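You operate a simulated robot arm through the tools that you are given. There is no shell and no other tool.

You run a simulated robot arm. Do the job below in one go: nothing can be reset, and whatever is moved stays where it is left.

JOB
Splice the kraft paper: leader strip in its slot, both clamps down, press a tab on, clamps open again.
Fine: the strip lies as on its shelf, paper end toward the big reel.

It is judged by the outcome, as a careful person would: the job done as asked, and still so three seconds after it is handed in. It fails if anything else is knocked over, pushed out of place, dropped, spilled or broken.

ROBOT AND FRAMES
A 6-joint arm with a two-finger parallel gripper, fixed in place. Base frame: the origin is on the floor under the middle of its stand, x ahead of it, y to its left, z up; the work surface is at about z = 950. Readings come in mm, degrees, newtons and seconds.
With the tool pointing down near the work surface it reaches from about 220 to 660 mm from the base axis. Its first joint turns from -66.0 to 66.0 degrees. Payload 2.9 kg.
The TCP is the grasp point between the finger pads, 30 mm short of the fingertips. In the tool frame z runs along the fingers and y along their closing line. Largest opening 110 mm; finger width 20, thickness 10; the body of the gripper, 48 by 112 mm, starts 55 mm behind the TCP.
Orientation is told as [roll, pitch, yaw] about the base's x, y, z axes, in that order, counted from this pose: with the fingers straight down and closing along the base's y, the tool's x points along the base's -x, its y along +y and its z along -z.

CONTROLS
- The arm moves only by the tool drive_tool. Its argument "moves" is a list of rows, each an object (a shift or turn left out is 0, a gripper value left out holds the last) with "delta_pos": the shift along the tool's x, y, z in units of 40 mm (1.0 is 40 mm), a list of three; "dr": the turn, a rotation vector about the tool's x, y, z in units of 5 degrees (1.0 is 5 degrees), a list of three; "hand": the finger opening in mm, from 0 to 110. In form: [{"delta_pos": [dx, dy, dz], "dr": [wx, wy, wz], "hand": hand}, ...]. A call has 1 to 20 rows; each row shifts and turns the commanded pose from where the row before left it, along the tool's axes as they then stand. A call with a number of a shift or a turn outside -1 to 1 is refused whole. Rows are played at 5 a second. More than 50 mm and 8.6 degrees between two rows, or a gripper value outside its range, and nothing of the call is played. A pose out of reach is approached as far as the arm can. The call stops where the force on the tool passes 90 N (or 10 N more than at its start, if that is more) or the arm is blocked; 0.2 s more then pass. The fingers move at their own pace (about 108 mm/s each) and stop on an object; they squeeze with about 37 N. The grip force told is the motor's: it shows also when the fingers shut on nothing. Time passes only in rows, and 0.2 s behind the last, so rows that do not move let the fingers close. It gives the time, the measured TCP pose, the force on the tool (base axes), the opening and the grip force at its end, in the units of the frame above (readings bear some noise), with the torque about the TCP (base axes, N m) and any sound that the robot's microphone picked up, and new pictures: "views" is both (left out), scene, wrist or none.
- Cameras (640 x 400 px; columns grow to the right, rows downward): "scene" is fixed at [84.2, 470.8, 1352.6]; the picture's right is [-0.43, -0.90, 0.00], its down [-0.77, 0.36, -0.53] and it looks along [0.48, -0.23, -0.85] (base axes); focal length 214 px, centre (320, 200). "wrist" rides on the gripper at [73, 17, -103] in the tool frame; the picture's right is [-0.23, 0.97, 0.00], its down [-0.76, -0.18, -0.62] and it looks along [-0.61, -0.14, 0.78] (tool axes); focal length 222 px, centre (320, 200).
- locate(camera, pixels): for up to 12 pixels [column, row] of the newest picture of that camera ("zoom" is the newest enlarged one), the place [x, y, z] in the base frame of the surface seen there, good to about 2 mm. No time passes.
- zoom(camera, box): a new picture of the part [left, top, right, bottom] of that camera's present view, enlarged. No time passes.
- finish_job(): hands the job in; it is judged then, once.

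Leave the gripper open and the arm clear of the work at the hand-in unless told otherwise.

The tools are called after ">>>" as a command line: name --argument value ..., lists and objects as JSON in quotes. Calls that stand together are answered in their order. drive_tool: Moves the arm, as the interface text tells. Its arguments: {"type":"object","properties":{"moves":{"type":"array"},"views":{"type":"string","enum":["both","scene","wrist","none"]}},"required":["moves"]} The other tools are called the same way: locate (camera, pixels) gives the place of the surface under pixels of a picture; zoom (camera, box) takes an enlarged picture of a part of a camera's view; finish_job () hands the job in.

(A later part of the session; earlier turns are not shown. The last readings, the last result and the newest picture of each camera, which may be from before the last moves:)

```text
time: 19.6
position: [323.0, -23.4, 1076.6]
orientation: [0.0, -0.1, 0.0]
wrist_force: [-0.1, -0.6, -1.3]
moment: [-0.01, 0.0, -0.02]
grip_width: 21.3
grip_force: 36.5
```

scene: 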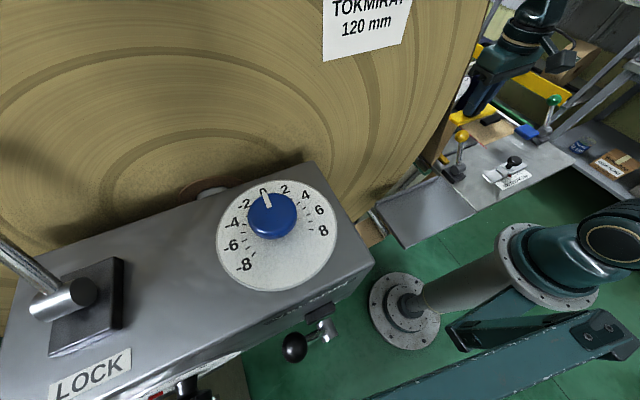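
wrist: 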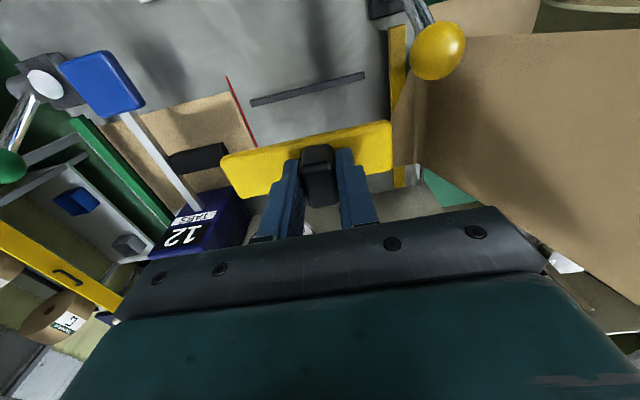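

Above the slot. I'll measure the plate edges and slot bar from this view for alignment.

>>> zoom --camera "wrist" --box '[200, 50, 440, 230]'

>>> locate --camera "zoom" --pixels '[[60, 235], [105, 325], [470, 165], [475, 258], [300, 190], [250, 290], [115, 115], [400, 55], [65, 65], [120, 210], [440, 150], [250, 200]]'

```text
2.22 times, centred on (320, 140) of wrist
```

zoom: 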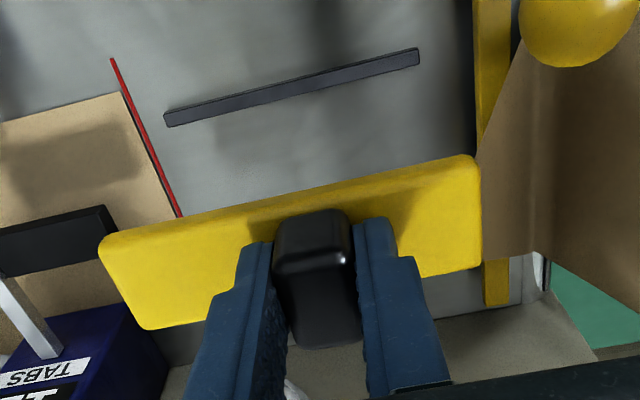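

```text
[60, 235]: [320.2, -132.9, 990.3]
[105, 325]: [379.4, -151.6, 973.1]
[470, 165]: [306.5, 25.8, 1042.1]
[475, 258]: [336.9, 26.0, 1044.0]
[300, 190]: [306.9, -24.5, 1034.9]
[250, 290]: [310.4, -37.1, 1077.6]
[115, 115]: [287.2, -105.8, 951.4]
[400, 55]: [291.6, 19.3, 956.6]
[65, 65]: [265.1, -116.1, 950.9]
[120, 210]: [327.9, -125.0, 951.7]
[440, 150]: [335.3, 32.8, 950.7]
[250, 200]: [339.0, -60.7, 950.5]
```

>>> locate --camera "zoom" --pixels '[[108, 245], [145, 320], [190, 315], [200, 222], [350, 190], [474, 180], [475, 265], [430, 272], [150, 240], [125, 270], [478, 220], [320, 290]]'

```text
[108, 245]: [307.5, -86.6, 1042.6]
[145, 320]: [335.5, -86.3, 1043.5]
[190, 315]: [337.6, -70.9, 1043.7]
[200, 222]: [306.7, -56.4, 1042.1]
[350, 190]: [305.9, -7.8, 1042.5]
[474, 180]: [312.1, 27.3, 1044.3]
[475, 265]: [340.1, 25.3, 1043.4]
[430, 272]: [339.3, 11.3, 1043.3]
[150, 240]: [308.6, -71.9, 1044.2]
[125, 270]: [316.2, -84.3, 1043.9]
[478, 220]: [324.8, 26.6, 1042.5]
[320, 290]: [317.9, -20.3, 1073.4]
```

The plate is centred at (323.3, −30), level and aligned, 35 mm wide inside the ~51 mm slot. Lowering 78 mm slowly.

>>> drive_tool --moves '[{"delta_pos": [0, 0, 0.15]}, {"delta_pos": [0, 0, 0.3]}, {"delta_pos": [0, 0, 0.3]}, {"delta_pos": [0, 0, 0.3]}, {"delta_pos": [0, 0, 0.3]}, {"delta_pos": [0, 0, 0.3]}, {"delta_pos": [0, 0, 0.2]}, {"delta_pos": [0, 0, 0.1]}, {}]' --views "both"

```text
time: 21.6
position: [322.8, -24.4, 997.2]
orientation: [0.1, -0.1, 0.0]
wrist_force: [-0.2, -0.2, -1.7]
moment: [0.03, 0.01, -0.01]
grip_width: 21.0
grip_force: 36.9
```

scene: 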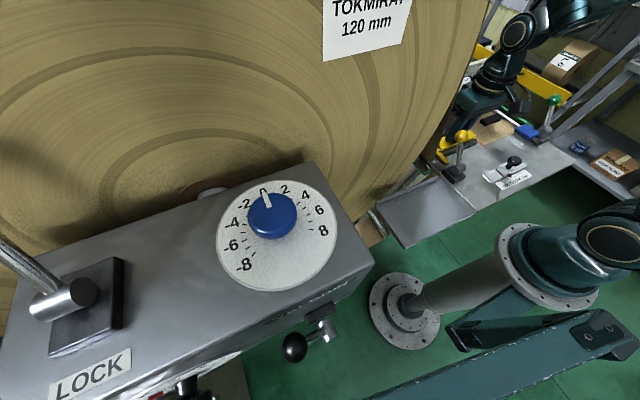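
wrist: 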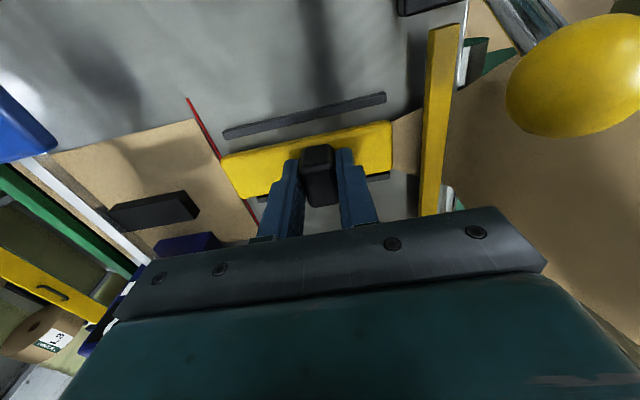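

Nearly down. Lowering the last few millimetres in 1 mm steps.

>>> drive_tool --moves '[{"delta_pos": [0, 0, 0.025]}, {"delta_pos": [0, 0, 0.025]}, {"delta_pos": [0, 0, 0.025]}, {}]' --views "wrist"

>>> zoom --camera "wrist" --box '[180, 70, 440, 230]'

```text
time: 22.6
position: [322.7, -23.7, 995.0]
orientation: [0.0, -0.2, 0.0]
wrist_force: [0.1, 0.8, -0.2]
moment: [0.0, -0.02, -0.01]
grip_width: 21.2
grip_force: 36.9
```

wrist: 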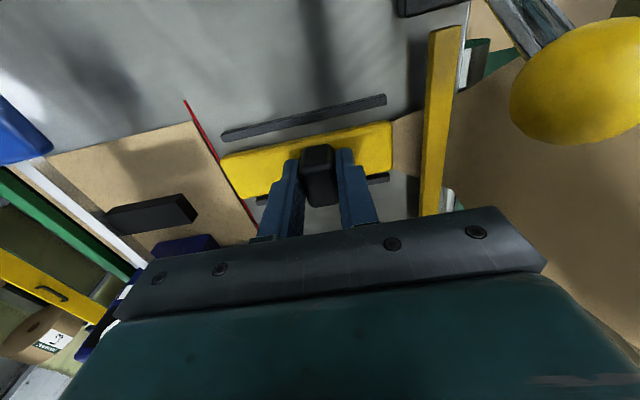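

```text
2.46 times, centred on (310, 150) of wrist
```

zoom: 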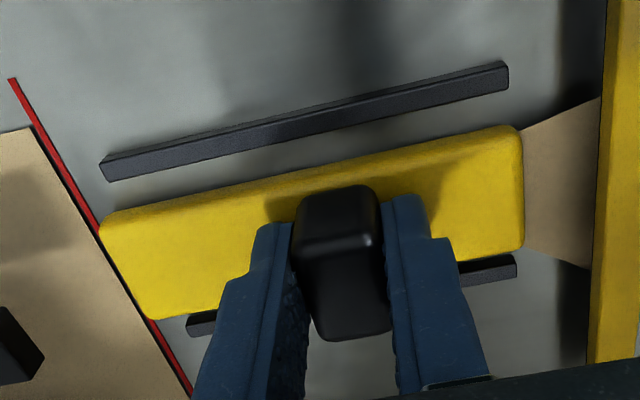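

>>> locate --camera "zoom" --pixels '[[105, 230], [150, 312], [160, 318], [95, 222], [60, 160], [170, 350], [520, 150], [522, 235], [300, 180], [180, 320], [500, 265], [35, 140]]'

```text
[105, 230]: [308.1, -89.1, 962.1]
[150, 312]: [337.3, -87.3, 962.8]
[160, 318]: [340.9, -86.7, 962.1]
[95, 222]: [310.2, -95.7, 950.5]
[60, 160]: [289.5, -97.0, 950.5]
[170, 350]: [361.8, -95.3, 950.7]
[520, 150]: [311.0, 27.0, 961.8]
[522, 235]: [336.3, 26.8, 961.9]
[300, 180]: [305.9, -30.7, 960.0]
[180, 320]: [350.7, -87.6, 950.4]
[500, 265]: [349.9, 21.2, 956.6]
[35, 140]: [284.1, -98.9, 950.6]
```

The strip rests flat in the slot: x 305.5–341.5 between the bars, y −89.5 to 28, paper end toward the reel. Releasing and rising straight up.

>>> drive_tool --moves '[{"hand": 45}, {}, {}, {"delta_pos": [0, 0, -0.3]}, {"delta_pos": [0, 0, -0.6]}, {"delta_pos": [0, 0, -0.8]}, {"delta_pos": [0, 0, -0.8]}, {"delta_pos": [0, 0, -0.8]}, {"delta_pos": [0, 0, -0.8]}, {}]' --views "both"

```text
time: 24.8
position: [321.2, -23.8, 1158.2]
orientation: [0.0, -0.2, 0.0]
wrist_force: [-0.1, 1.0, -0.1]
moment: [0.06, 0.0, 0.0]
grip_width: 44.7
grip_force: 0.1
```

scene: 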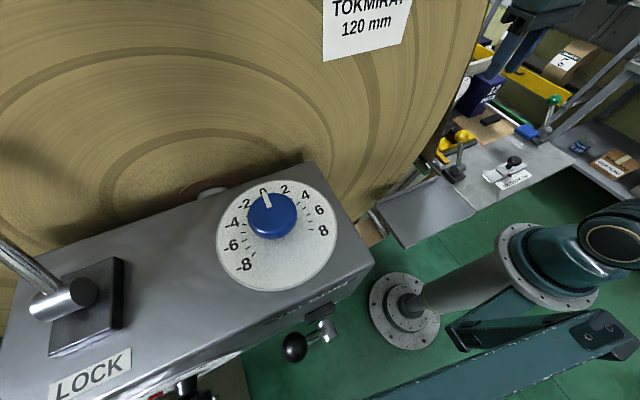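
wrist: 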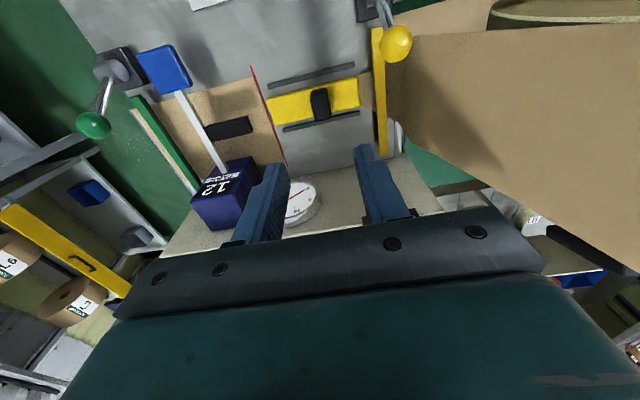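

The strip stays in the slot. Zooming to inspect the slot, clamps, and press from here.

>>> zoom --camera "wrist" --box '[230, 10, 430, 170]'

>>> locate --camera "zoom" --pixels '[[135, 250], [410, 190], [160, 345], [400, 295], [415, 255], [290, 255], [250, 300], [475, 100], [500, 330], [530, 75], [455, 40], [440, 20]]'

>>> zoom --camera "wrist" --box '[360, 0, 430, 60]'

>>> zoom --camera "wrist" --box '[70, 30, 270, 190]'

>>> zoom --camera "scene" --box '[420, 70, 580, 190]'

```text
2.50 times, centred on (330, 90) of wrist
```

zoom: 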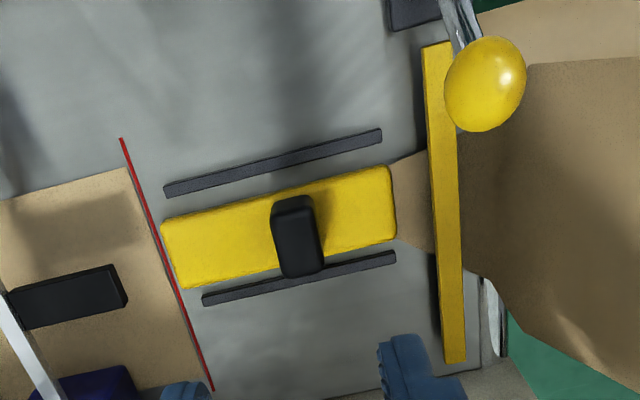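

```text
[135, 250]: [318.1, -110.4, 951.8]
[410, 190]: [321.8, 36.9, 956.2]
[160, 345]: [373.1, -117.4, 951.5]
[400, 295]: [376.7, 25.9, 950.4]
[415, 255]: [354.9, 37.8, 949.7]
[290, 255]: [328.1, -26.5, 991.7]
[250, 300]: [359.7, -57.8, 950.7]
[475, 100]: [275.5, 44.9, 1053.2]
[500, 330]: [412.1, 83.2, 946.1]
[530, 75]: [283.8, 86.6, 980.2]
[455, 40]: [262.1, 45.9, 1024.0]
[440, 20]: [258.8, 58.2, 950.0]
```

```text
6.67 times, centred on (395, 30) of wrist
```

zoom: 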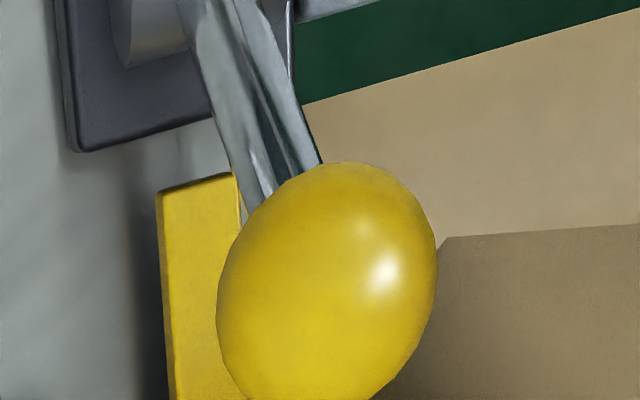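

```text
2.50 times, centred on (170, 110) of wrist
```

zoom: 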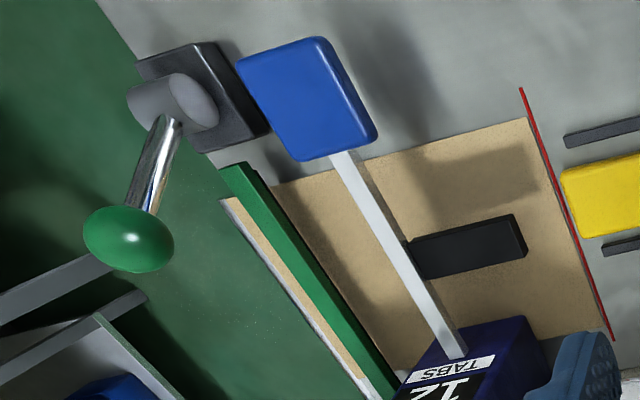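

```text
3.33 times, centred on (500, 130) of scene
```

zoom: 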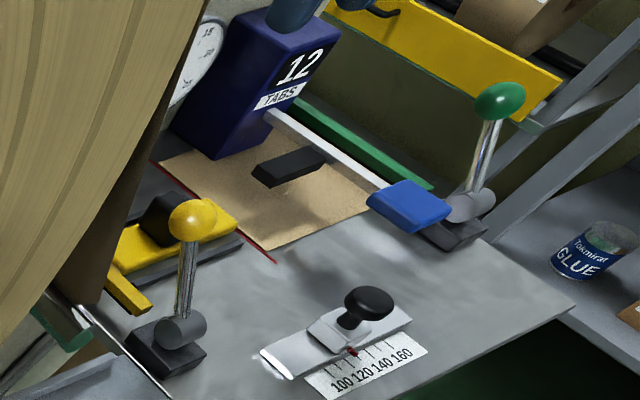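

The strip is good. Yellow lever: knob centre ≈ (276, 49, 1042), hinge near (233, 48, 978), leaning toward +x over its raised bar — pushing it further down (+x) should lower the clamp. I'll go above the yellow knob with fingers closing along y.

>>> drive_tool --moves '[{"delta_pos": [0.28, 0.45, 0.2], "hand": 50}, {"delta_pos": [0.28, 0.45, 0.2]}, {"delta_pos": [0.28, 0.45, 0.2]}, {"delta_pos": [0.28, 0.45, 0.2]}, {"delta_pos": [0, 0, 0.4]}, {}]' --views "both"

```text
time: 26.2
position: [277.6, 50.2, 1110.0]
orientation: [0.0, -0.1, 0.0]
wrist_force: [-0.7, 0.4, -0.6]
moment: [0.0, 0.0, 0.01]
grip_width: 50.2
grip_force: 0.1
```

scene: 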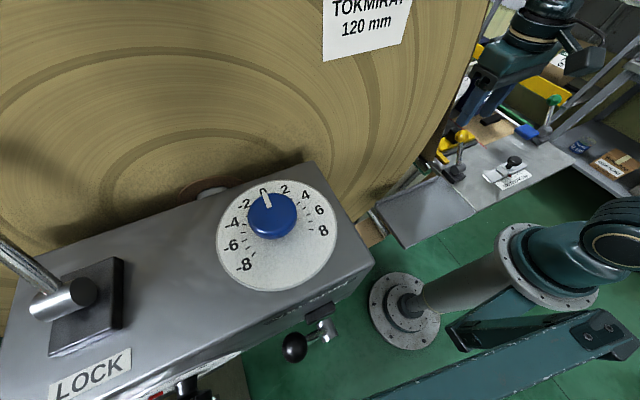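
wrist: 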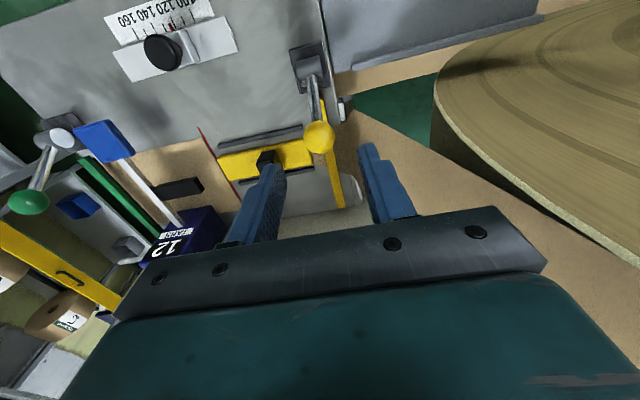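

>>> zoom --camera "wrist" --box '[260, 30, 400, 220]'

>>> locate --camera "wrist" --pixels '[[319, 137], [319, 125], [319, 149], [309, 137], [330, 137], [311, 80], [314, 100], [317, 112], [308, 60], [335, 180], [337, 200], [328, 155]]'

```text
2.11 times, centred on (330, 125) of wrist
```

zoom: 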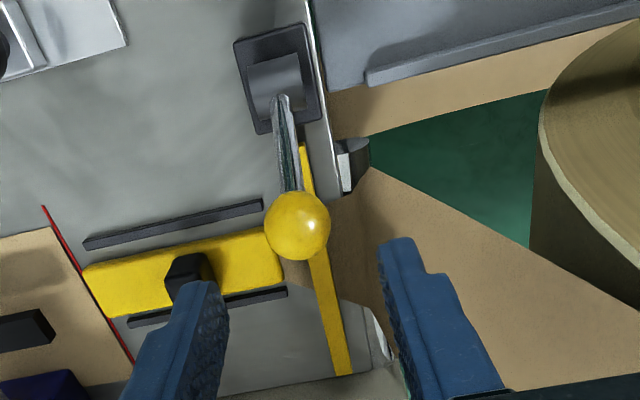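

```text
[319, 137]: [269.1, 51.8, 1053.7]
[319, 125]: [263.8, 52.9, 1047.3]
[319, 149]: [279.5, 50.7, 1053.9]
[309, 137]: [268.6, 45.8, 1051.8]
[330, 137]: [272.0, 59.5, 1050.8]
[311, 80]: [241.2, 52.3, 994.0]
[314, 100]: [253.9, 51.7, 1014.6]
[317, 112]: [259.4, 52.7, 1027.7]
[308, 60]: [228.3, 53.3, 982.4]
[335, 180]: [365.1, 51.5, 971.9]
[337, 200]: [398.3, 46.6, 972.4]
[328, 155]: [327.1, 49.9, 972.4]
```

Knob centre ≈ (275, 50.5, 1042). Lowering so the fingertips straddle it (tips ~12 mm below its centre), then closing.

>>> drive_tool --moves '[{"delta_pos": [0.06, 0, 0.5]}, {"delta_pos": [0, 0, 0.5]}, {"delta_pos": [0, 0, 0.22]}, {}]' --views "wrist"

>>> drive_tool --moves '[{"hand": 5}, {}, {}, {}]' --views "both"

```text
time: 27.2
position: [275.5, 50.3, 1060.7]
orientation: [-0.1, -0.1, 0.0]
wrist_force: [-0.7, 0.0, -0.3]
moment: [0.02, 0.02, 0.0]
grip_width: 49.9
grip_force: 0.1
```

wrist: 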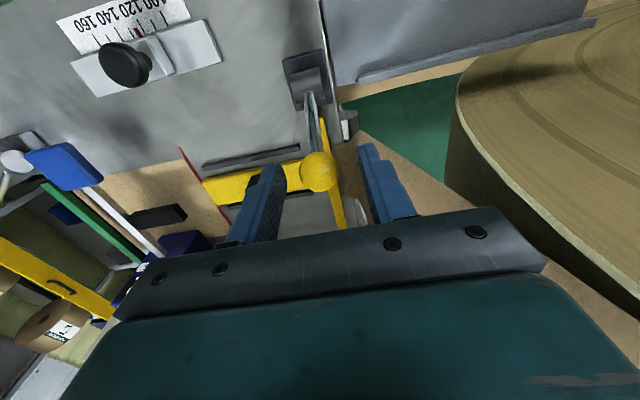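

```text
time: 28.2
position: [275.2, 50.6, 1061.7]
orientation: [0.0, -0.1, -0.1]
wrist_force: [2.1, -12.3, -3.5]
moment: [-0.27, -0.23, -0.08]
grip_width: 24.6
grip_force: 45.1
```

scene: 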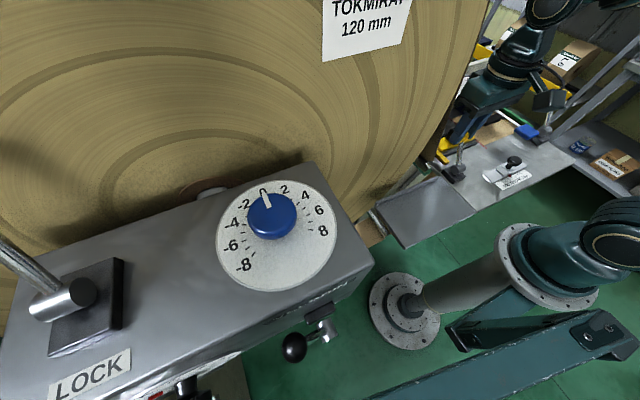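
wrist: 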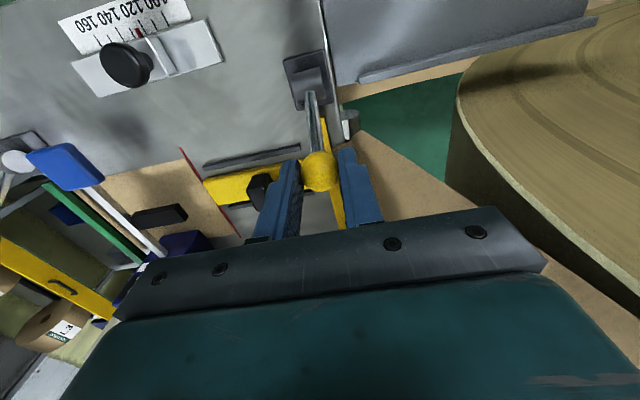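

Gripped the knob (24.6 mm). A small side force of −12 N in y, so I'll shift 1 mm to −y, then test-push along the arc (+x, down) by about 8 mm.

>>> drive_tool --moves '[{"delta_pos": [0, -0.025, 0]}, {"delta_pos": [-0.08, 0, 0.055]}, {"delta_pos": [-0.08, 0, 0.055]}, {}]' --views "wrist"

```text
time: 29.2
position: [278.5, 51.4, 1056.7]
orientation: [0.1, 0.2, 0.3]
wrist_force: [-25.1, 15.3, 19.1]
moment: [0.26, 0.41, 0.03]
grip_width: 24.9
grip_force: 44.8
```

wrist: 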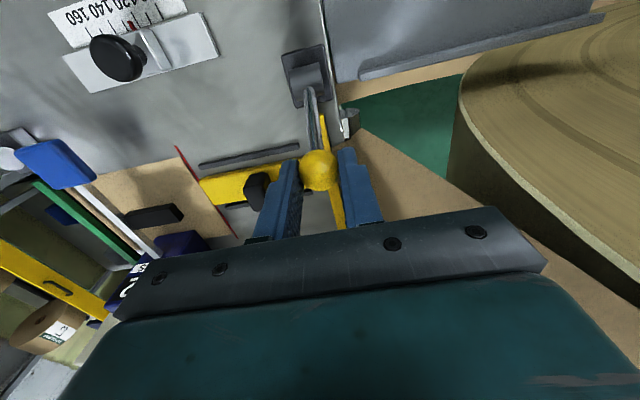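

Resistance about 31 N along the arc. I'll push another 8 mm to see whether it moves on or hits a stop.

>>> drive_tool --moves '[{"delta_pos": [-0.08, 0.012, 0.06]}, {"delta_pos": [-0.08, 0, 0.06]}, {}]' --views "wrist"

>>> zoom --camera "wrist" --box '[260, 30, 400, 220]'

```text
time: 30.0
position: [285.3, 50.2, 1052.2]
orientation: [0.1, 0.2, 0.3]
wrist_force: [-25.7, 20.7, 16.5]
moment: [0.23, 0.42, -0.11]
grip_width: 24.8
grip_force: 45.2
```

wrist: 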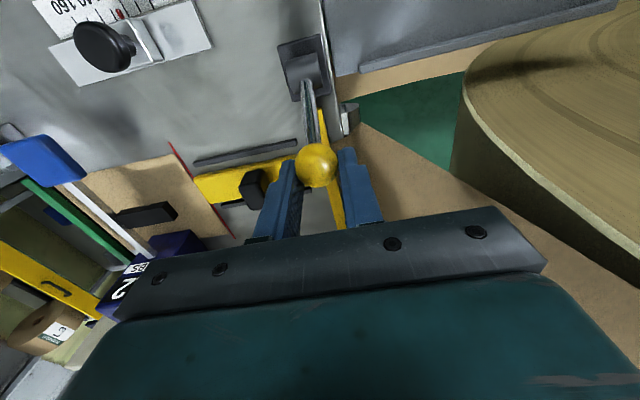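

```text
2.11 times, centred on (330, 125) of wrist
```

zoom: 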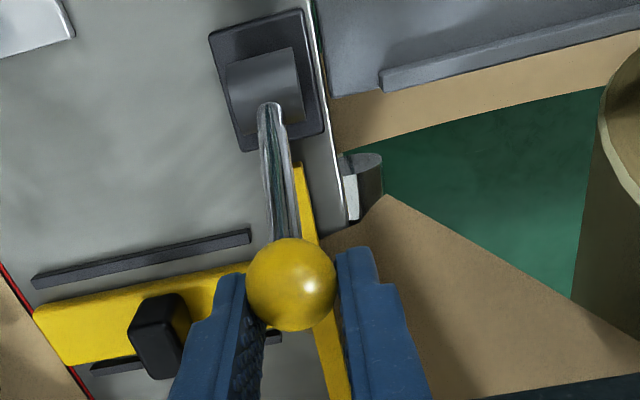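

>>> locate --camera "wrist" --pixels '[[317, 165], [317, 152], [317, 176], [306, 85], [309, 110], [308, 100], [345, 205], [335, 195], [327, 130], [324, 115], [300, 60], [217, 187]]'

```text
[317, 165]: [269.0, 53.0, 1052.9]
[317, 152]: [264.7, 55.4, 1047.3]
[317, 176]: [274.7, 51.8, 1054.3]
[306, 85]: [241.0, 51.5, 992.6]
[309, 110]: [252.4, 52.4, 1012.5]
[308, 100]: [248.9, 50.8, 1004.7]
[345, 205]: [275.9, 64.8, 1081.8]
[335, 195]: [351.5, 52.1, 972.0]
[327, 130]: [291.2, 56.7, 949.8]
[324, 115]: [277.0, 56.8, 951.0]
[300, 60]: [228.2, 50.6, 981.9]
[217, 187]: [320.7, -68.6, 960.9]
```

The knob itself hasn't moved (still at z≈1054 top) – the fingers slid over it, so the lever is at its stop in the +x direction. I'll go back to centred grip and test the other direction (−x, toward the robot).

>>> drive_tool --moves '[{"delta_pos": [0.16, -0.01, -0.11], "hand": 40}, {"delta_pos": [0.1, 0, -0.08]}, {}]' --views "none"

>>> drive_tool --moves '[{"hand": 5}, {}, {}]' --views "wrist"

```text
time: 30.8
position: [276.8, 47.9, 1061.4]
orientation: [0.0, -0.1, 0.0]
wrist_force: [0.1, 0.3, 0.0]
moment: [0.03, 0.01, 0.02]
grip_width: 39.8
grip_force: 0.1
```

```text
time: 31.6
position: [276.1, 50.3, 1060.3]
orientation: [0.3, -0.2, 0.4]
wrist_force: [0.5, 28.9, -2.7]
moment: [0.45, -0.16, -0.03]
grip_width: 25.0
grip_force: 45.4
```

wrist: 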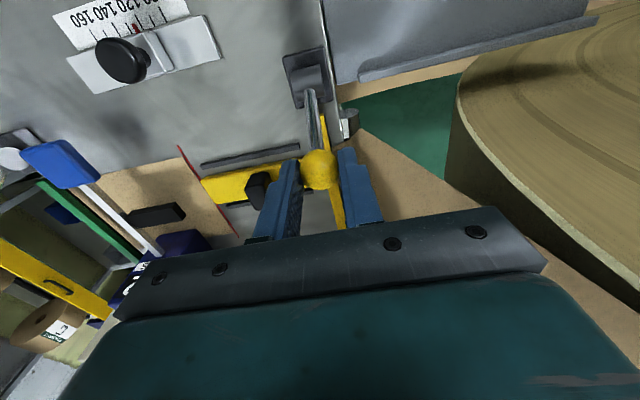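

Side force +29 N means I should shift about +0.7 mm in y. Then pull back along the arc (−x, up).

>>> drive_tool --moves '[{"delta_pos": [0, 0.018, 0]}, {"delta_pos": [0.08, 0, -0.055]}, {"delta_pos": [0.08, 0, -0.05]}, {}]' --views "wrist"

>>> locate --camera "wrist" --pixels '[[319, 170], [319, 158], [319, 182], [312, 100], [314, 120], [335, 195]]'

```text
time: 32.6
position: [271.3, 49.3, 1065.2]
orientation: [0.1, -0.3, 0.1]
wrist_force: [9.7, 22.4, -15.5]
moment: [0.41, -1.31, -0.08]
grip_width: 25.1
grip_force: 44.8
```

wrist: 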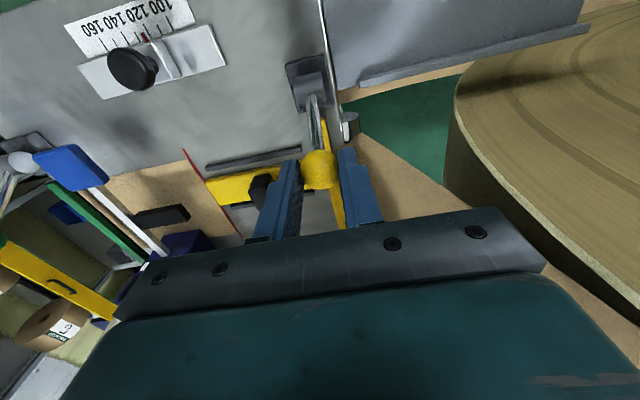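

```text
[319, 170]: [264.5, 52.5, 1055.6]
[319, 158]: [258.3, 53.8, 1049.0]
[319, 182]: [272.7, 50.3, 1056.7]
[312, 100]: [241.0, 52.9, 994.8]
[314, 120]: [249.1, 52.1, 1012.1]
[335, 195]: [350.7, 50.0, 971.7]
```

The knob moved a bit this time (x −4, z +2). Continuing along the arc toward the robot, to about vertical.

>>> drive_tool --moves '[{"delta_pos": [0.134, 0.01, -0.06]}, {"delta_pos": [0.134, 0, -0.06]}, {"delta_pos": [0.16, 0, -0.045]}, {"delta_pos": [0.16, 0, -0.04]}, {}]' --views "wrist"

>>> zoom --camera "wrist" --box '[240, 30, 420, 230]'

```text
time: 33.8
position: [248.4, 49.9, 1074.1]
orientation: [0.3, -0.6, 0.1]
wrist_force: [15.5, 23.6, 1.4]
moment: [0.53, -1.47, 0.07]
grip_width: 24.6
grip_force: 44.7
```

wrist: 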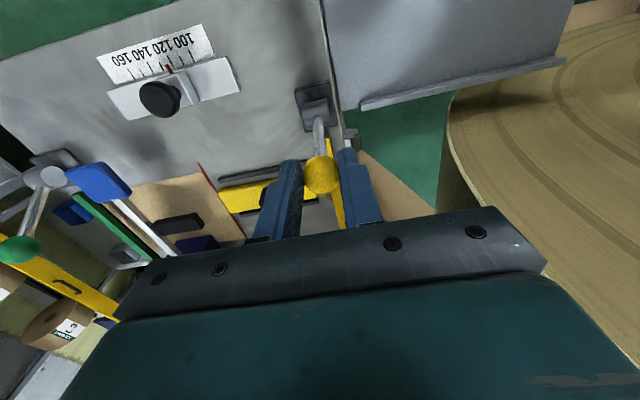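

```text
2.00 times, centred on (330, 130) of wrist
```

zoom: 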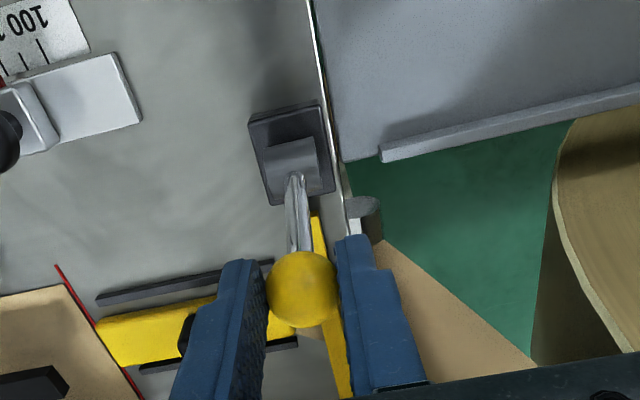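

The lever follows. I'll check the bar's height now and continue the arc past vertical.

>>> locate --camera "wrist" --pixels '[[321, 176], [321, 190], [333, 190], [336, 205], [319, 125], [318, 145]]'

>>> drive_tool --moves '[{"delta_pos": [0.165, 0.02, -0.02]}, {"delta_pos": [0.165, 0.01, -0.01]}, {"delta_pos": [0.165, 0, 0.01]}, {"delta_pos": [0.165, 0, 0.02]}, {}]' --views "wrist"

>>> zoom --camera "wrist" --box '[240, 30, 420, 230]'

```text
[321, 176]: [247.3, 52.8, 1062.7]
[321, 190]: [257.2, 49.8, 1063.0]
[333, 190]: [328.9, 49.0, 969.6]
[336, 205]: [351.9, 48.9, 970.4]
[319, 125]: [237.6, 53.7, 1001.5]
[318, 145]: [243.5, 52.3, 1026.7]
```

```text
time: 35.0
position: [220.4, 49.7, 1072.1]
orientation: [-0.2, 0.2, -0.1]
wrist_force: [-0.8, -0.1, 1.1]
moment: [-0.03, -0.02, -0.02]
grip_width: 4.8
grip_force: 0.1
```

wrist: 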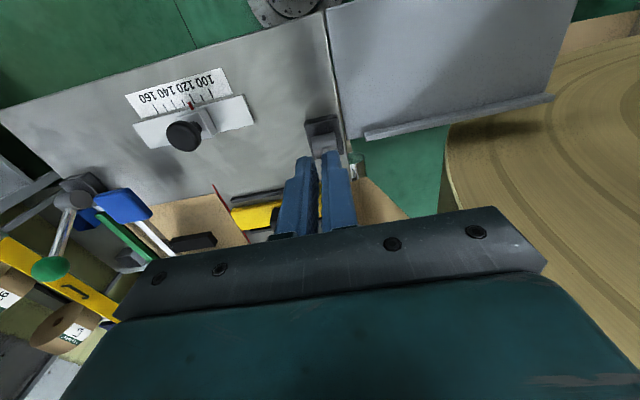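

```text
2.00 times, centred on (330, 130) of wrist
```

zoom: 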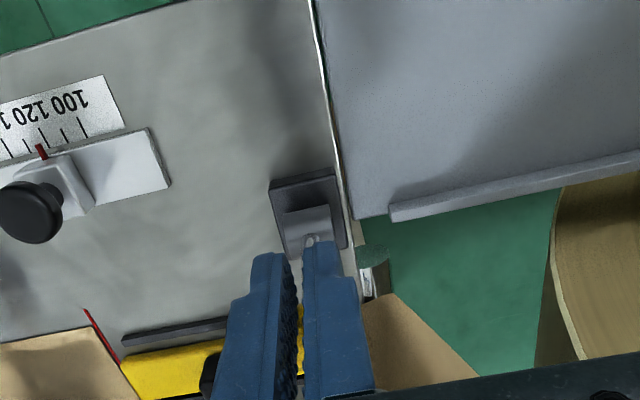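

The fingers slipped off the knob. The bar had dropped from z 972 to 970, so this direction does close the clamp. I'll rise and look at where the lever is now.

>>> drive_tool --moves '[{"delta_pos": [0, 0, -0.7]}, {"delta_pos": [-0.2, 0, -0.8]}, {"hand": 50}, {}]' --views "both"

>>> zoom --camera "scene" --box '[410, 110, 490, 190]'

>>> zoom --camera "wrist" --box '[240, 30, 420, 230]'

```text
time: 36.0
position: [229.9, 48.7, 1133.2]
orientation: [0.0, -0.1, 0.0]
wrist_force: [-0.4, 0.1, 0.1]
moment: [0.02, 0.02, 0.01]
grip_width: 50.1
grip_force: 0.0
```

scene: 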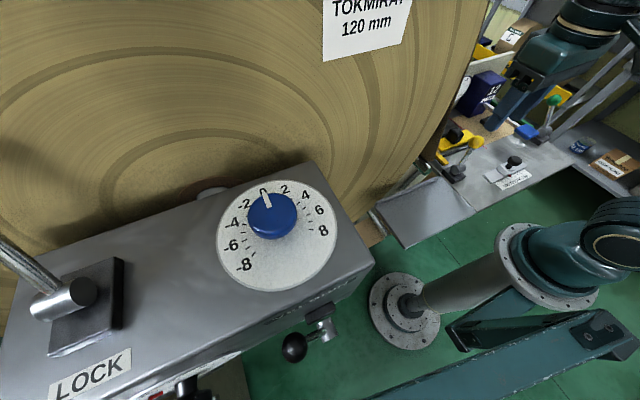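
wrist: 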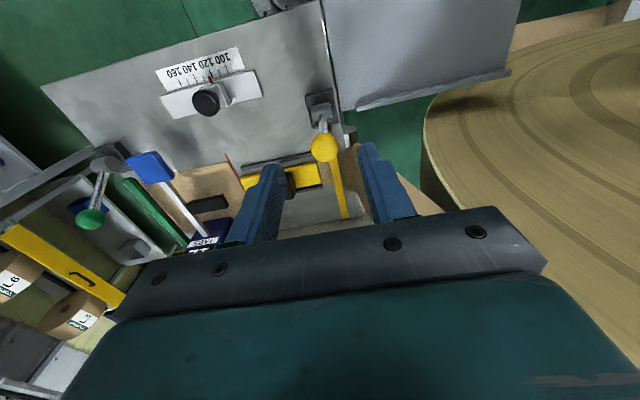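

```text
5.00 times, centred on (450, 150) of scene
```

zoom: 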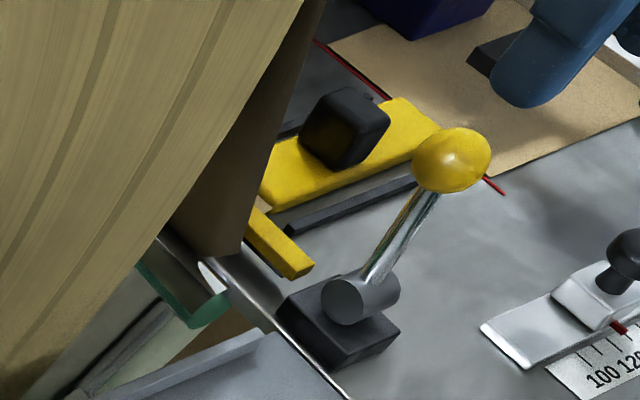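

```text
2.00 times, centred on (330, 130) of wrist
```

zoom: 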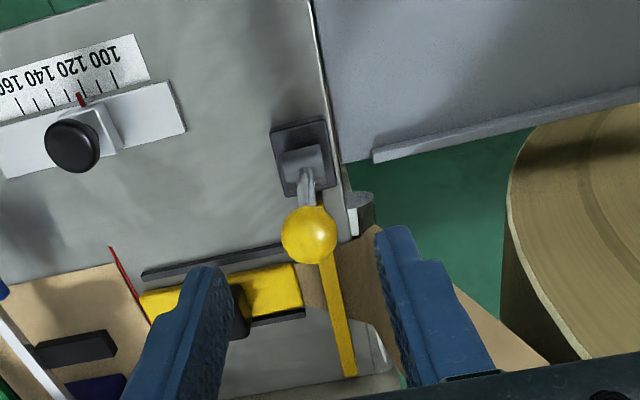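

>>> locate --camera "wrist" --pixels '[[324, 147], [324, 138], [324, 156], [336, 180], [343, 205], [319, 110], [322, 128]]'

>>> locate --camera "scene" --pixels '[[476, 142], [476, 147], [466, 157], [462, 163], [455, 170], [447, 157], [443, 152]]'

```text
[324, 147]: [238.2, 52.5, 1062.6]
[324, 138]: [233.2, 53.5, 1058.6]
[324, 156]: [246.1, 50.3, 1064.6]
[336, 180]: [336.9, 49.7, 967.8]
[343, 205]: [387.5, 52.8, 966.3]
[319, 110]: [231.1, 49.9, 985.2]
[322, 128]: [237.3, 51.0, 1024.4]
```

```text
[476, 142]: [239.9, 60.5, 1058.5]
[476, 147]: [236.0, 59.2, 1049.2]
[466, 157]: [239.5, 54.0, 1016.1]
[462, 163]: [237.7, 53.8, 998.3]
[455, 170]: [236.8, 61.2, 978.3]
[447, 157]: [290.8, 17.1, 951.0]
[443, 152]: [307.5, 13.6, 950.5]
```

The lever stays where it was left: knob centre ≈ (243, 51, 1052), bar down to ≈967. Pushing from the +x side with closed fingers is more reliable; I'll go behind the knob (x ≈ 275) and lower.

>>> drive_tool --moves '[{"delta_pos": [-0.6, 0.05, 0], "hand": 0}, {"delta_pos": [-0.55, 0, 0]}, {"delta_pos": [0, 0, 0.6]}, {"delta_pos": [0, 0, 0.6]}, {"delta_pos": [0, 0, 0.45]}, {}]' --views "wrist"

```text
time: 37.4
position: [275.7, 51.3, 1069.0]
orientation: [0.0, -0.1, 0.1]
wrist_force: [-0.1, -0.1, 0.1]
moment: [-0.01, -0.03, 0.01]
grip_width: 0.0
grip_force: 37.4
```

wrist: 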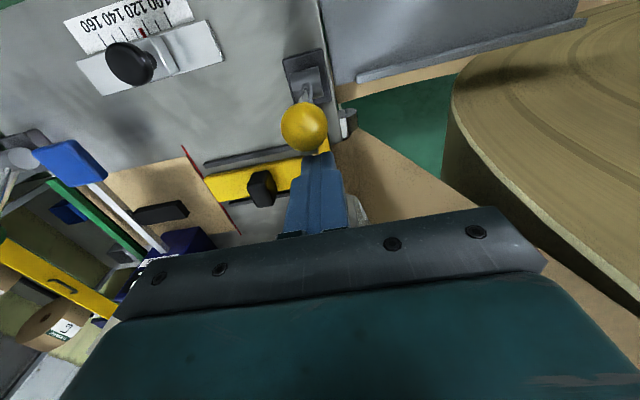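

Aligned behind the knob. Pushing toward the robot in small steps.

>>> drive_tool --moves '[{"delta_pos": [0.2, 0, 0]}, {"delta_pos": [0.15, 0, 0]}, {"delta_pos": [0.15, 0, 0]}, {"delta_pos": [0.15, 0, 0.01]}, {"delta_pos": [0.15, 0, 0.01]}, {}]' --views "wrist"

>>> zoom --camera "wrist" --box '[240, 30, 420, 230]'

```text
time: 38.8
position: [243.2, 52.1, 1066.1]
orientation: [0.0, -0.1, -0.1]
wrist_force: [0.7, 0.0, 0.1]
moment: [0.03, -0.05, 0.02]
grip_width: 0.0
grip_force: 36.6
```

wrist: 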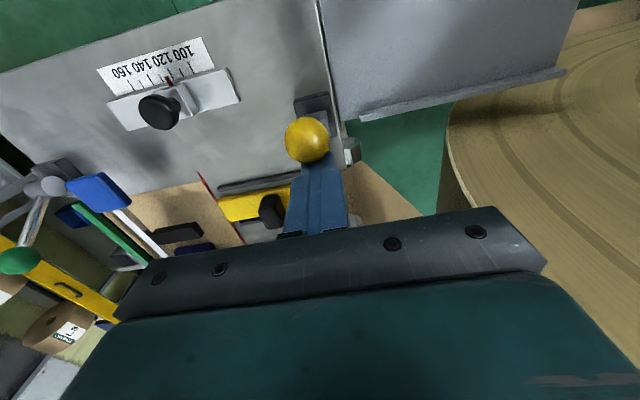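

```text
2.00 times, centred on (330, 130) of wrist
```

zoom: 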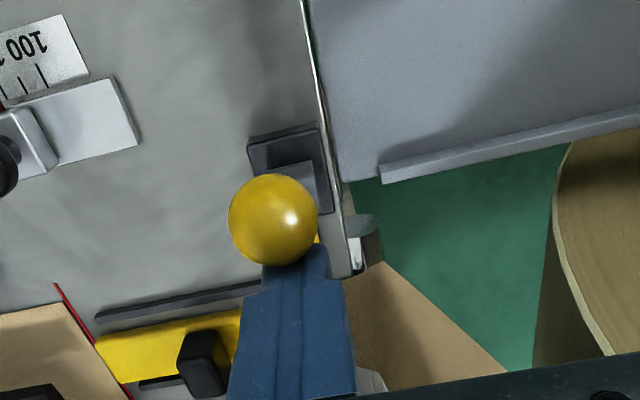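

The lever follows with hardly any force. Checking the knob and bar positions.

>>> locate --camera "wrist" --pixels '[[307, 140], [307, 130], [307, 152], [300, 140], [285, 192], [240, 205]]'

>>> locate --camera "scene" --pixels '[[440, 150], [443, 152], [446, 156]]'

>>> drive_tool --moves '[{"delta_pos": [0.15, 0, 0.03]}, {"delta_pos": [0.15, 0, 0.05]}, {"delta_pos": [0.1, 0, 0.05]}, {}]' --views "both"

>>> zoom --camera "scene" --box '[410, 110, 490, 190]'

```text
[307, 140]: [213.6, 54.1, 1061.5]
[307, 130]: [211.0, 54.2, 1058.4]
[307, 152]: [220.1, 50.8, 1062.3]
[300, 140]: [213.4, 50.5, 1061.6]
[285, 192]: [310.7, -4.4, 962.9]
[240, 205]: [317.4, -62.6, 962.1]
```

```text
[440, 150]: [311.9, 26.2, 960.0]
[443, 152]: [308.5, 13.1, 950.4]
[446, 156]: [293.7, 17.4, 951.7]
```

```text
time: 39.8
position: [226.2, 53.3, 1059.4]
orientation: [0.0, -0.1, 0.0]
wrist_force: [-0.1, 0.4, 0.7]
moment: [0.02, 0.0, 0.03]
grip_width: 0.0
grip_force: 37.1
```

scene: 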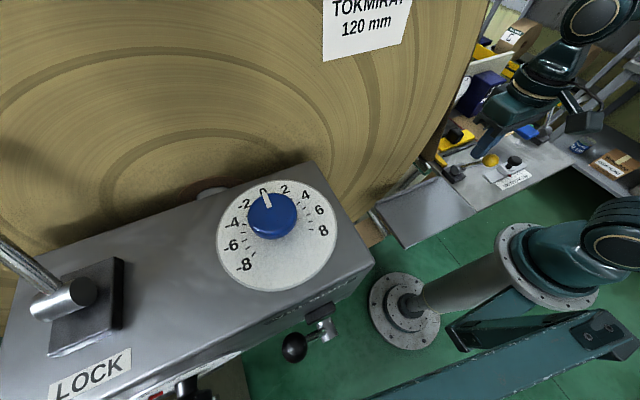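
wrist: 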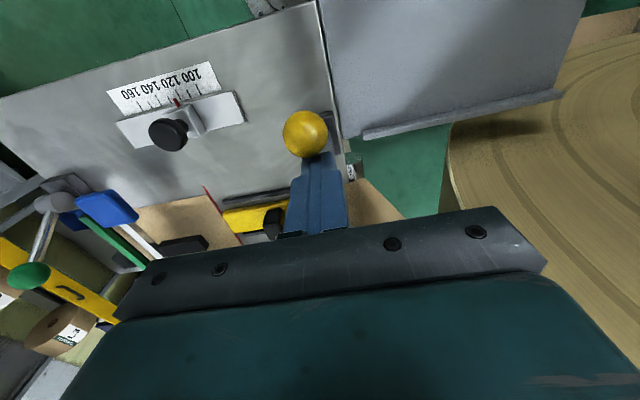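

```text
5.00 times, centred on (450, 150) of scene
```

zoom: 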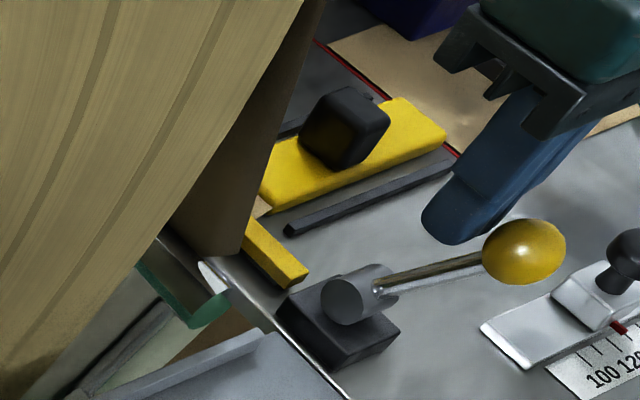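

>>> locate --camera "scene" --pixels '[[491, 160], [491, 156], [478, 163], [470, 166], [456, 168], [442, 161], [443, 159]]'

>>> locate --camera "wrist" --pixels '[[305, 133], [305, 122], [305, 146], [330, 120]]'

```text
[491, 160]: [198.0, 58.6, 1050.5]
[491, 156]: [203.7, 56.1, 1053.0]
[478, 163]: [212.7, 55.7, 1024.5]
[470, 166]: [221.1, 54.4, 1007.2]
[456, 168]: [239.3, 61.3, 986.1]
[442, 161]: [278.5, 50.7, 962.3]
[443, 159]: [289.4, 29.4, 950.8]
```

```text
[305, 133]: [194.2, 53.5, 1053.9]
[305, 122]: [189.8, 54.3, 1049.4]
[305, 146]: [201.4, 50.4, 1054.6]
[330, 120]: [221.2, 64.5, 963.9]
```

Knob now ≈ (200, 51, 1043), bar at z ≈ 962. I'll push on to see if the lever reaches a stop.

>>> drive_tool --moves '[{"delta_pos": [0.12, -0.02, 0.06]}, {"delta_pos": [0.12, 0, 0.06]}, {"delta_pos": [0.12, 0, 0.08]}, {"delta_pos": [0.1, 0, 0.08]}, {}]' --views "both"

>>> zoom --camera "scene" --box '[410, 120, 510, 200]'

```text
time: 41.0
position: [220.8, 55.6, 1056.3]
orientation: [0.7, -2.5, 0.3]
wrist_force: [52.2, 13.0, 38.7]
moment: [0.25, -1.28, 0.19]
grip_width: 0.2
grip_force: 36.7
```

scene: 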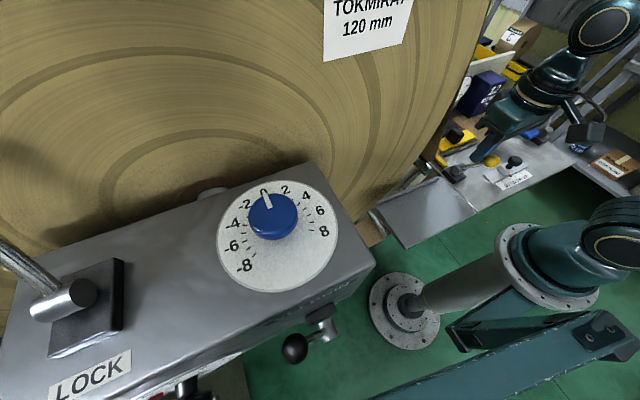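
wrist: 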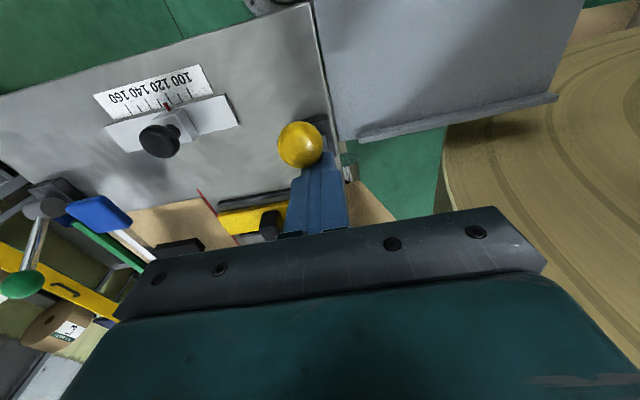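

```text
5.00 times, centred on (460, 160) of scene
```

zoom: 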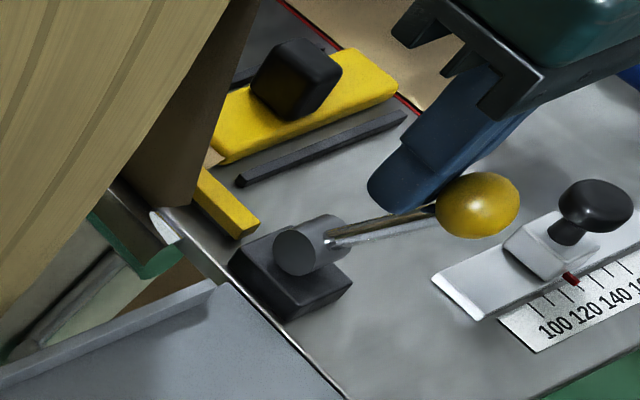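

Force rose to 52 N: the lever is at its closed stop (~−30°). Backing off and rising to check that it stays closed.

>>> drive_tool --moves '[{"delta_pos": [-0.3, 0, -0.15]}, {"delta_pos": [-0.5, 0, -0.4]}, {"delta_pos": [-0.5, 0, -0.8]}, {"delta_pos": [0, -0.5, -0.8]}, {"delta_pos": [0, -0.5, -0.4]}, {}]' --views "both"

>>> zoom --camera "scene" --box '[410, 120, 510, 200]'

>>> zoom --camera "wrist" --box '[200, 20, 420, 200]'

```text
time: 42.4
position: [259.3, 10.5, 1152.7]
orientation: [0.1, -0.2, 0.0]
wrist_force: [-1.0, 0.1, 0.3]
moment: [0.01, 0.02, -0.01]
grip_width: 0.0
grip_force: 37.4
```

scene: 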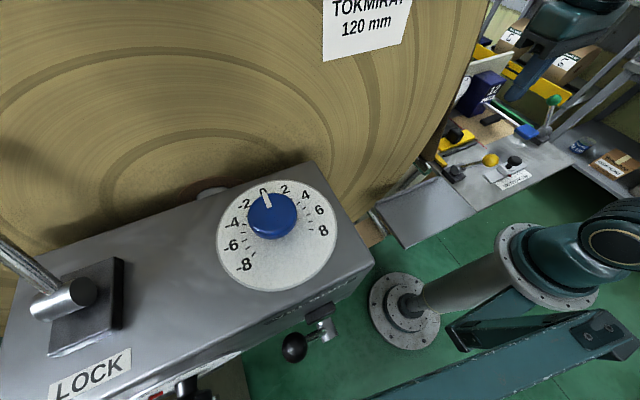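
wrist: 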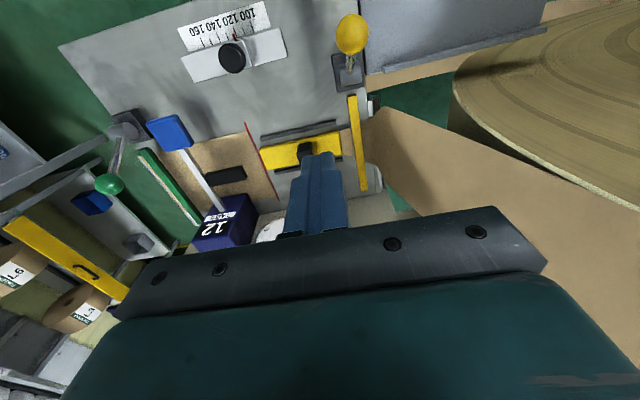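

```text
5.00 times, centred on (460, 160) of scene
```

zoom: 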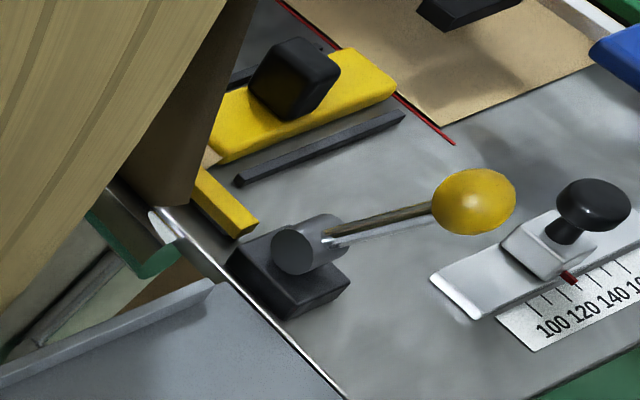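

```text
2.22 times, centred on (310, 110) of wrist
```

zoom: 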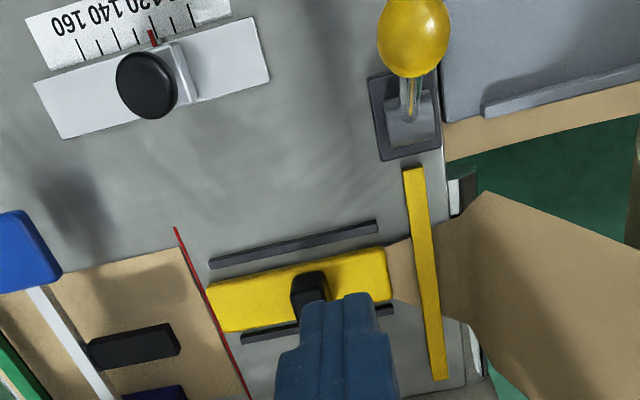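

The yellow clamp stays closed with the paper pinned under its bar. Verifying heights and the strip position.

>>> zoom --camera "wrist" --box '[200, 20, 420, 200]'

>>> locate --camera "zoom" --pixels '[[415, 180], [430, 300], [440, 370], [412, 30], [410, 110], [215, 290], [230, 325], [380, 260], [385, 295], [300, 265], [305, 285], [150, 80]]'

```text
2.22 times, centred on (310, 110) of wrist
```

zoom: 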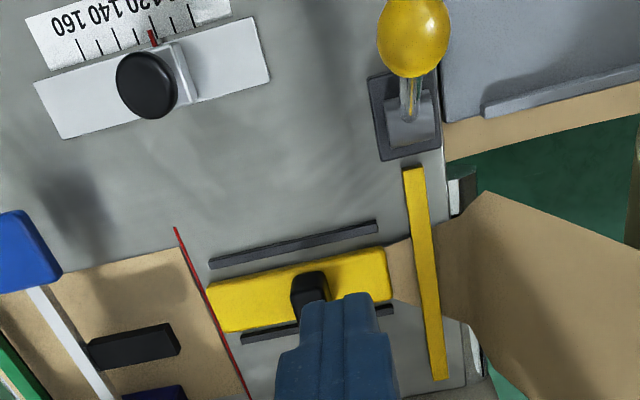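

```text
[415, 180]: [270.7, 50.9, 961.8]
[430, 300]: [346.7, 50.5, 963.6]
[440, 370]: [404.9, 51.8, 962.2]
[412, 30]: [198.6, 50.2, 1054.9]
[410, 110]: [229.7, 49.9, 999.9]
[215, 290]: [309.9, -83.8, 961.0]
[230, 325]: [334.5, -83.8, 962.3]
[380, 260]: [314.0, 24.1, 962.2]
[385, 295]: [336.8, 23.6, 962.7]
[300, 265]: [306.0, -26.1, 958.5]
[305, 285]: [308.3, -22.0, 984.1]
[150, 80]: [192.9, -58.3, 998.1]
```

Yellow clamp is closed (bar z ≈ 962). Next the green clamp. I'll check its geometry and surrounding shelf posts for clearance.

>>> locate --camera "scene" --pixels '[[560, 134], [584, 100], [560, 110], [545, 115], [530, 80], [560, 90], [600, 60], [548, 122], [541, 133], [530, 107], [620, 80], [575, 120]]'

>>> locate --camera "wrist" --pixels '[[110, 185], [118, 150], [128, 125], [60, 165], [20, 180], [60, 240], [145, 155], [195, 220], [95, 200], [90, 150], [30, 100], [110, 290]]'

>>> zoom --camera "wrist" --box '[0, 80, 240, 280]'

```text
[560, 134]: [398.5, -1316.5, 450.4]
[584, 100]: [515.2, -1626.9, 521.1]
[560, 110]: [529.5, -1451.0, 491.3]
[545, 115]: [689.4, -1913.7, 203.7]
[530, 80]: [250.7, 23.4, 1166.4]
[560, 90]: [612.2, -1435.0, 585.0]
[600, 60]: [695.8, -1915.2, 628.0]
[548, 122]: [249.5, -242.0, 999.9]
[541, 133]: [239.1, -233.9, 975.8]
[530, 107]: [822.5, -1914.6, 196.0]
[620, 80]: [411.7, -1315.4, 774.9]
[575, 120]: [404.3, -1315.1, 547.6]
```

```text
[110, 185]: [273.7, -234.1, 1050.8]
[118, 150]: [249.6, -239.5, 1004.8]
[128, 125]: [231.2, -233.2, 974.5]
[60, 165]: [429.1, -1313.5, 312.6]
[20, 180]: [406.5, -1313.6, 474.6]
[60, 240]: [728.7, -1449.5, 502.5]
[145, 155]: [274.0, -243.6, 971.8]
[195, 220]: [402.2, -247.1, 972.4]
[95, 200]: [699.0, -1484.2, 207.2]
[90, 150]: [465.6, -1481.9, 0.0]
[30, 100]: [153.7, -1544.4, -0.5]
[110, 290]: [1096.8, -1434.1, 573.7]
```

```text
2.00 times, centred on (120, 180) of wrist
```

zoom: 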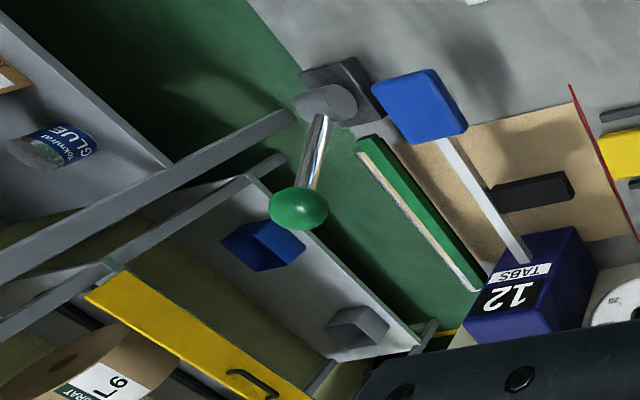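

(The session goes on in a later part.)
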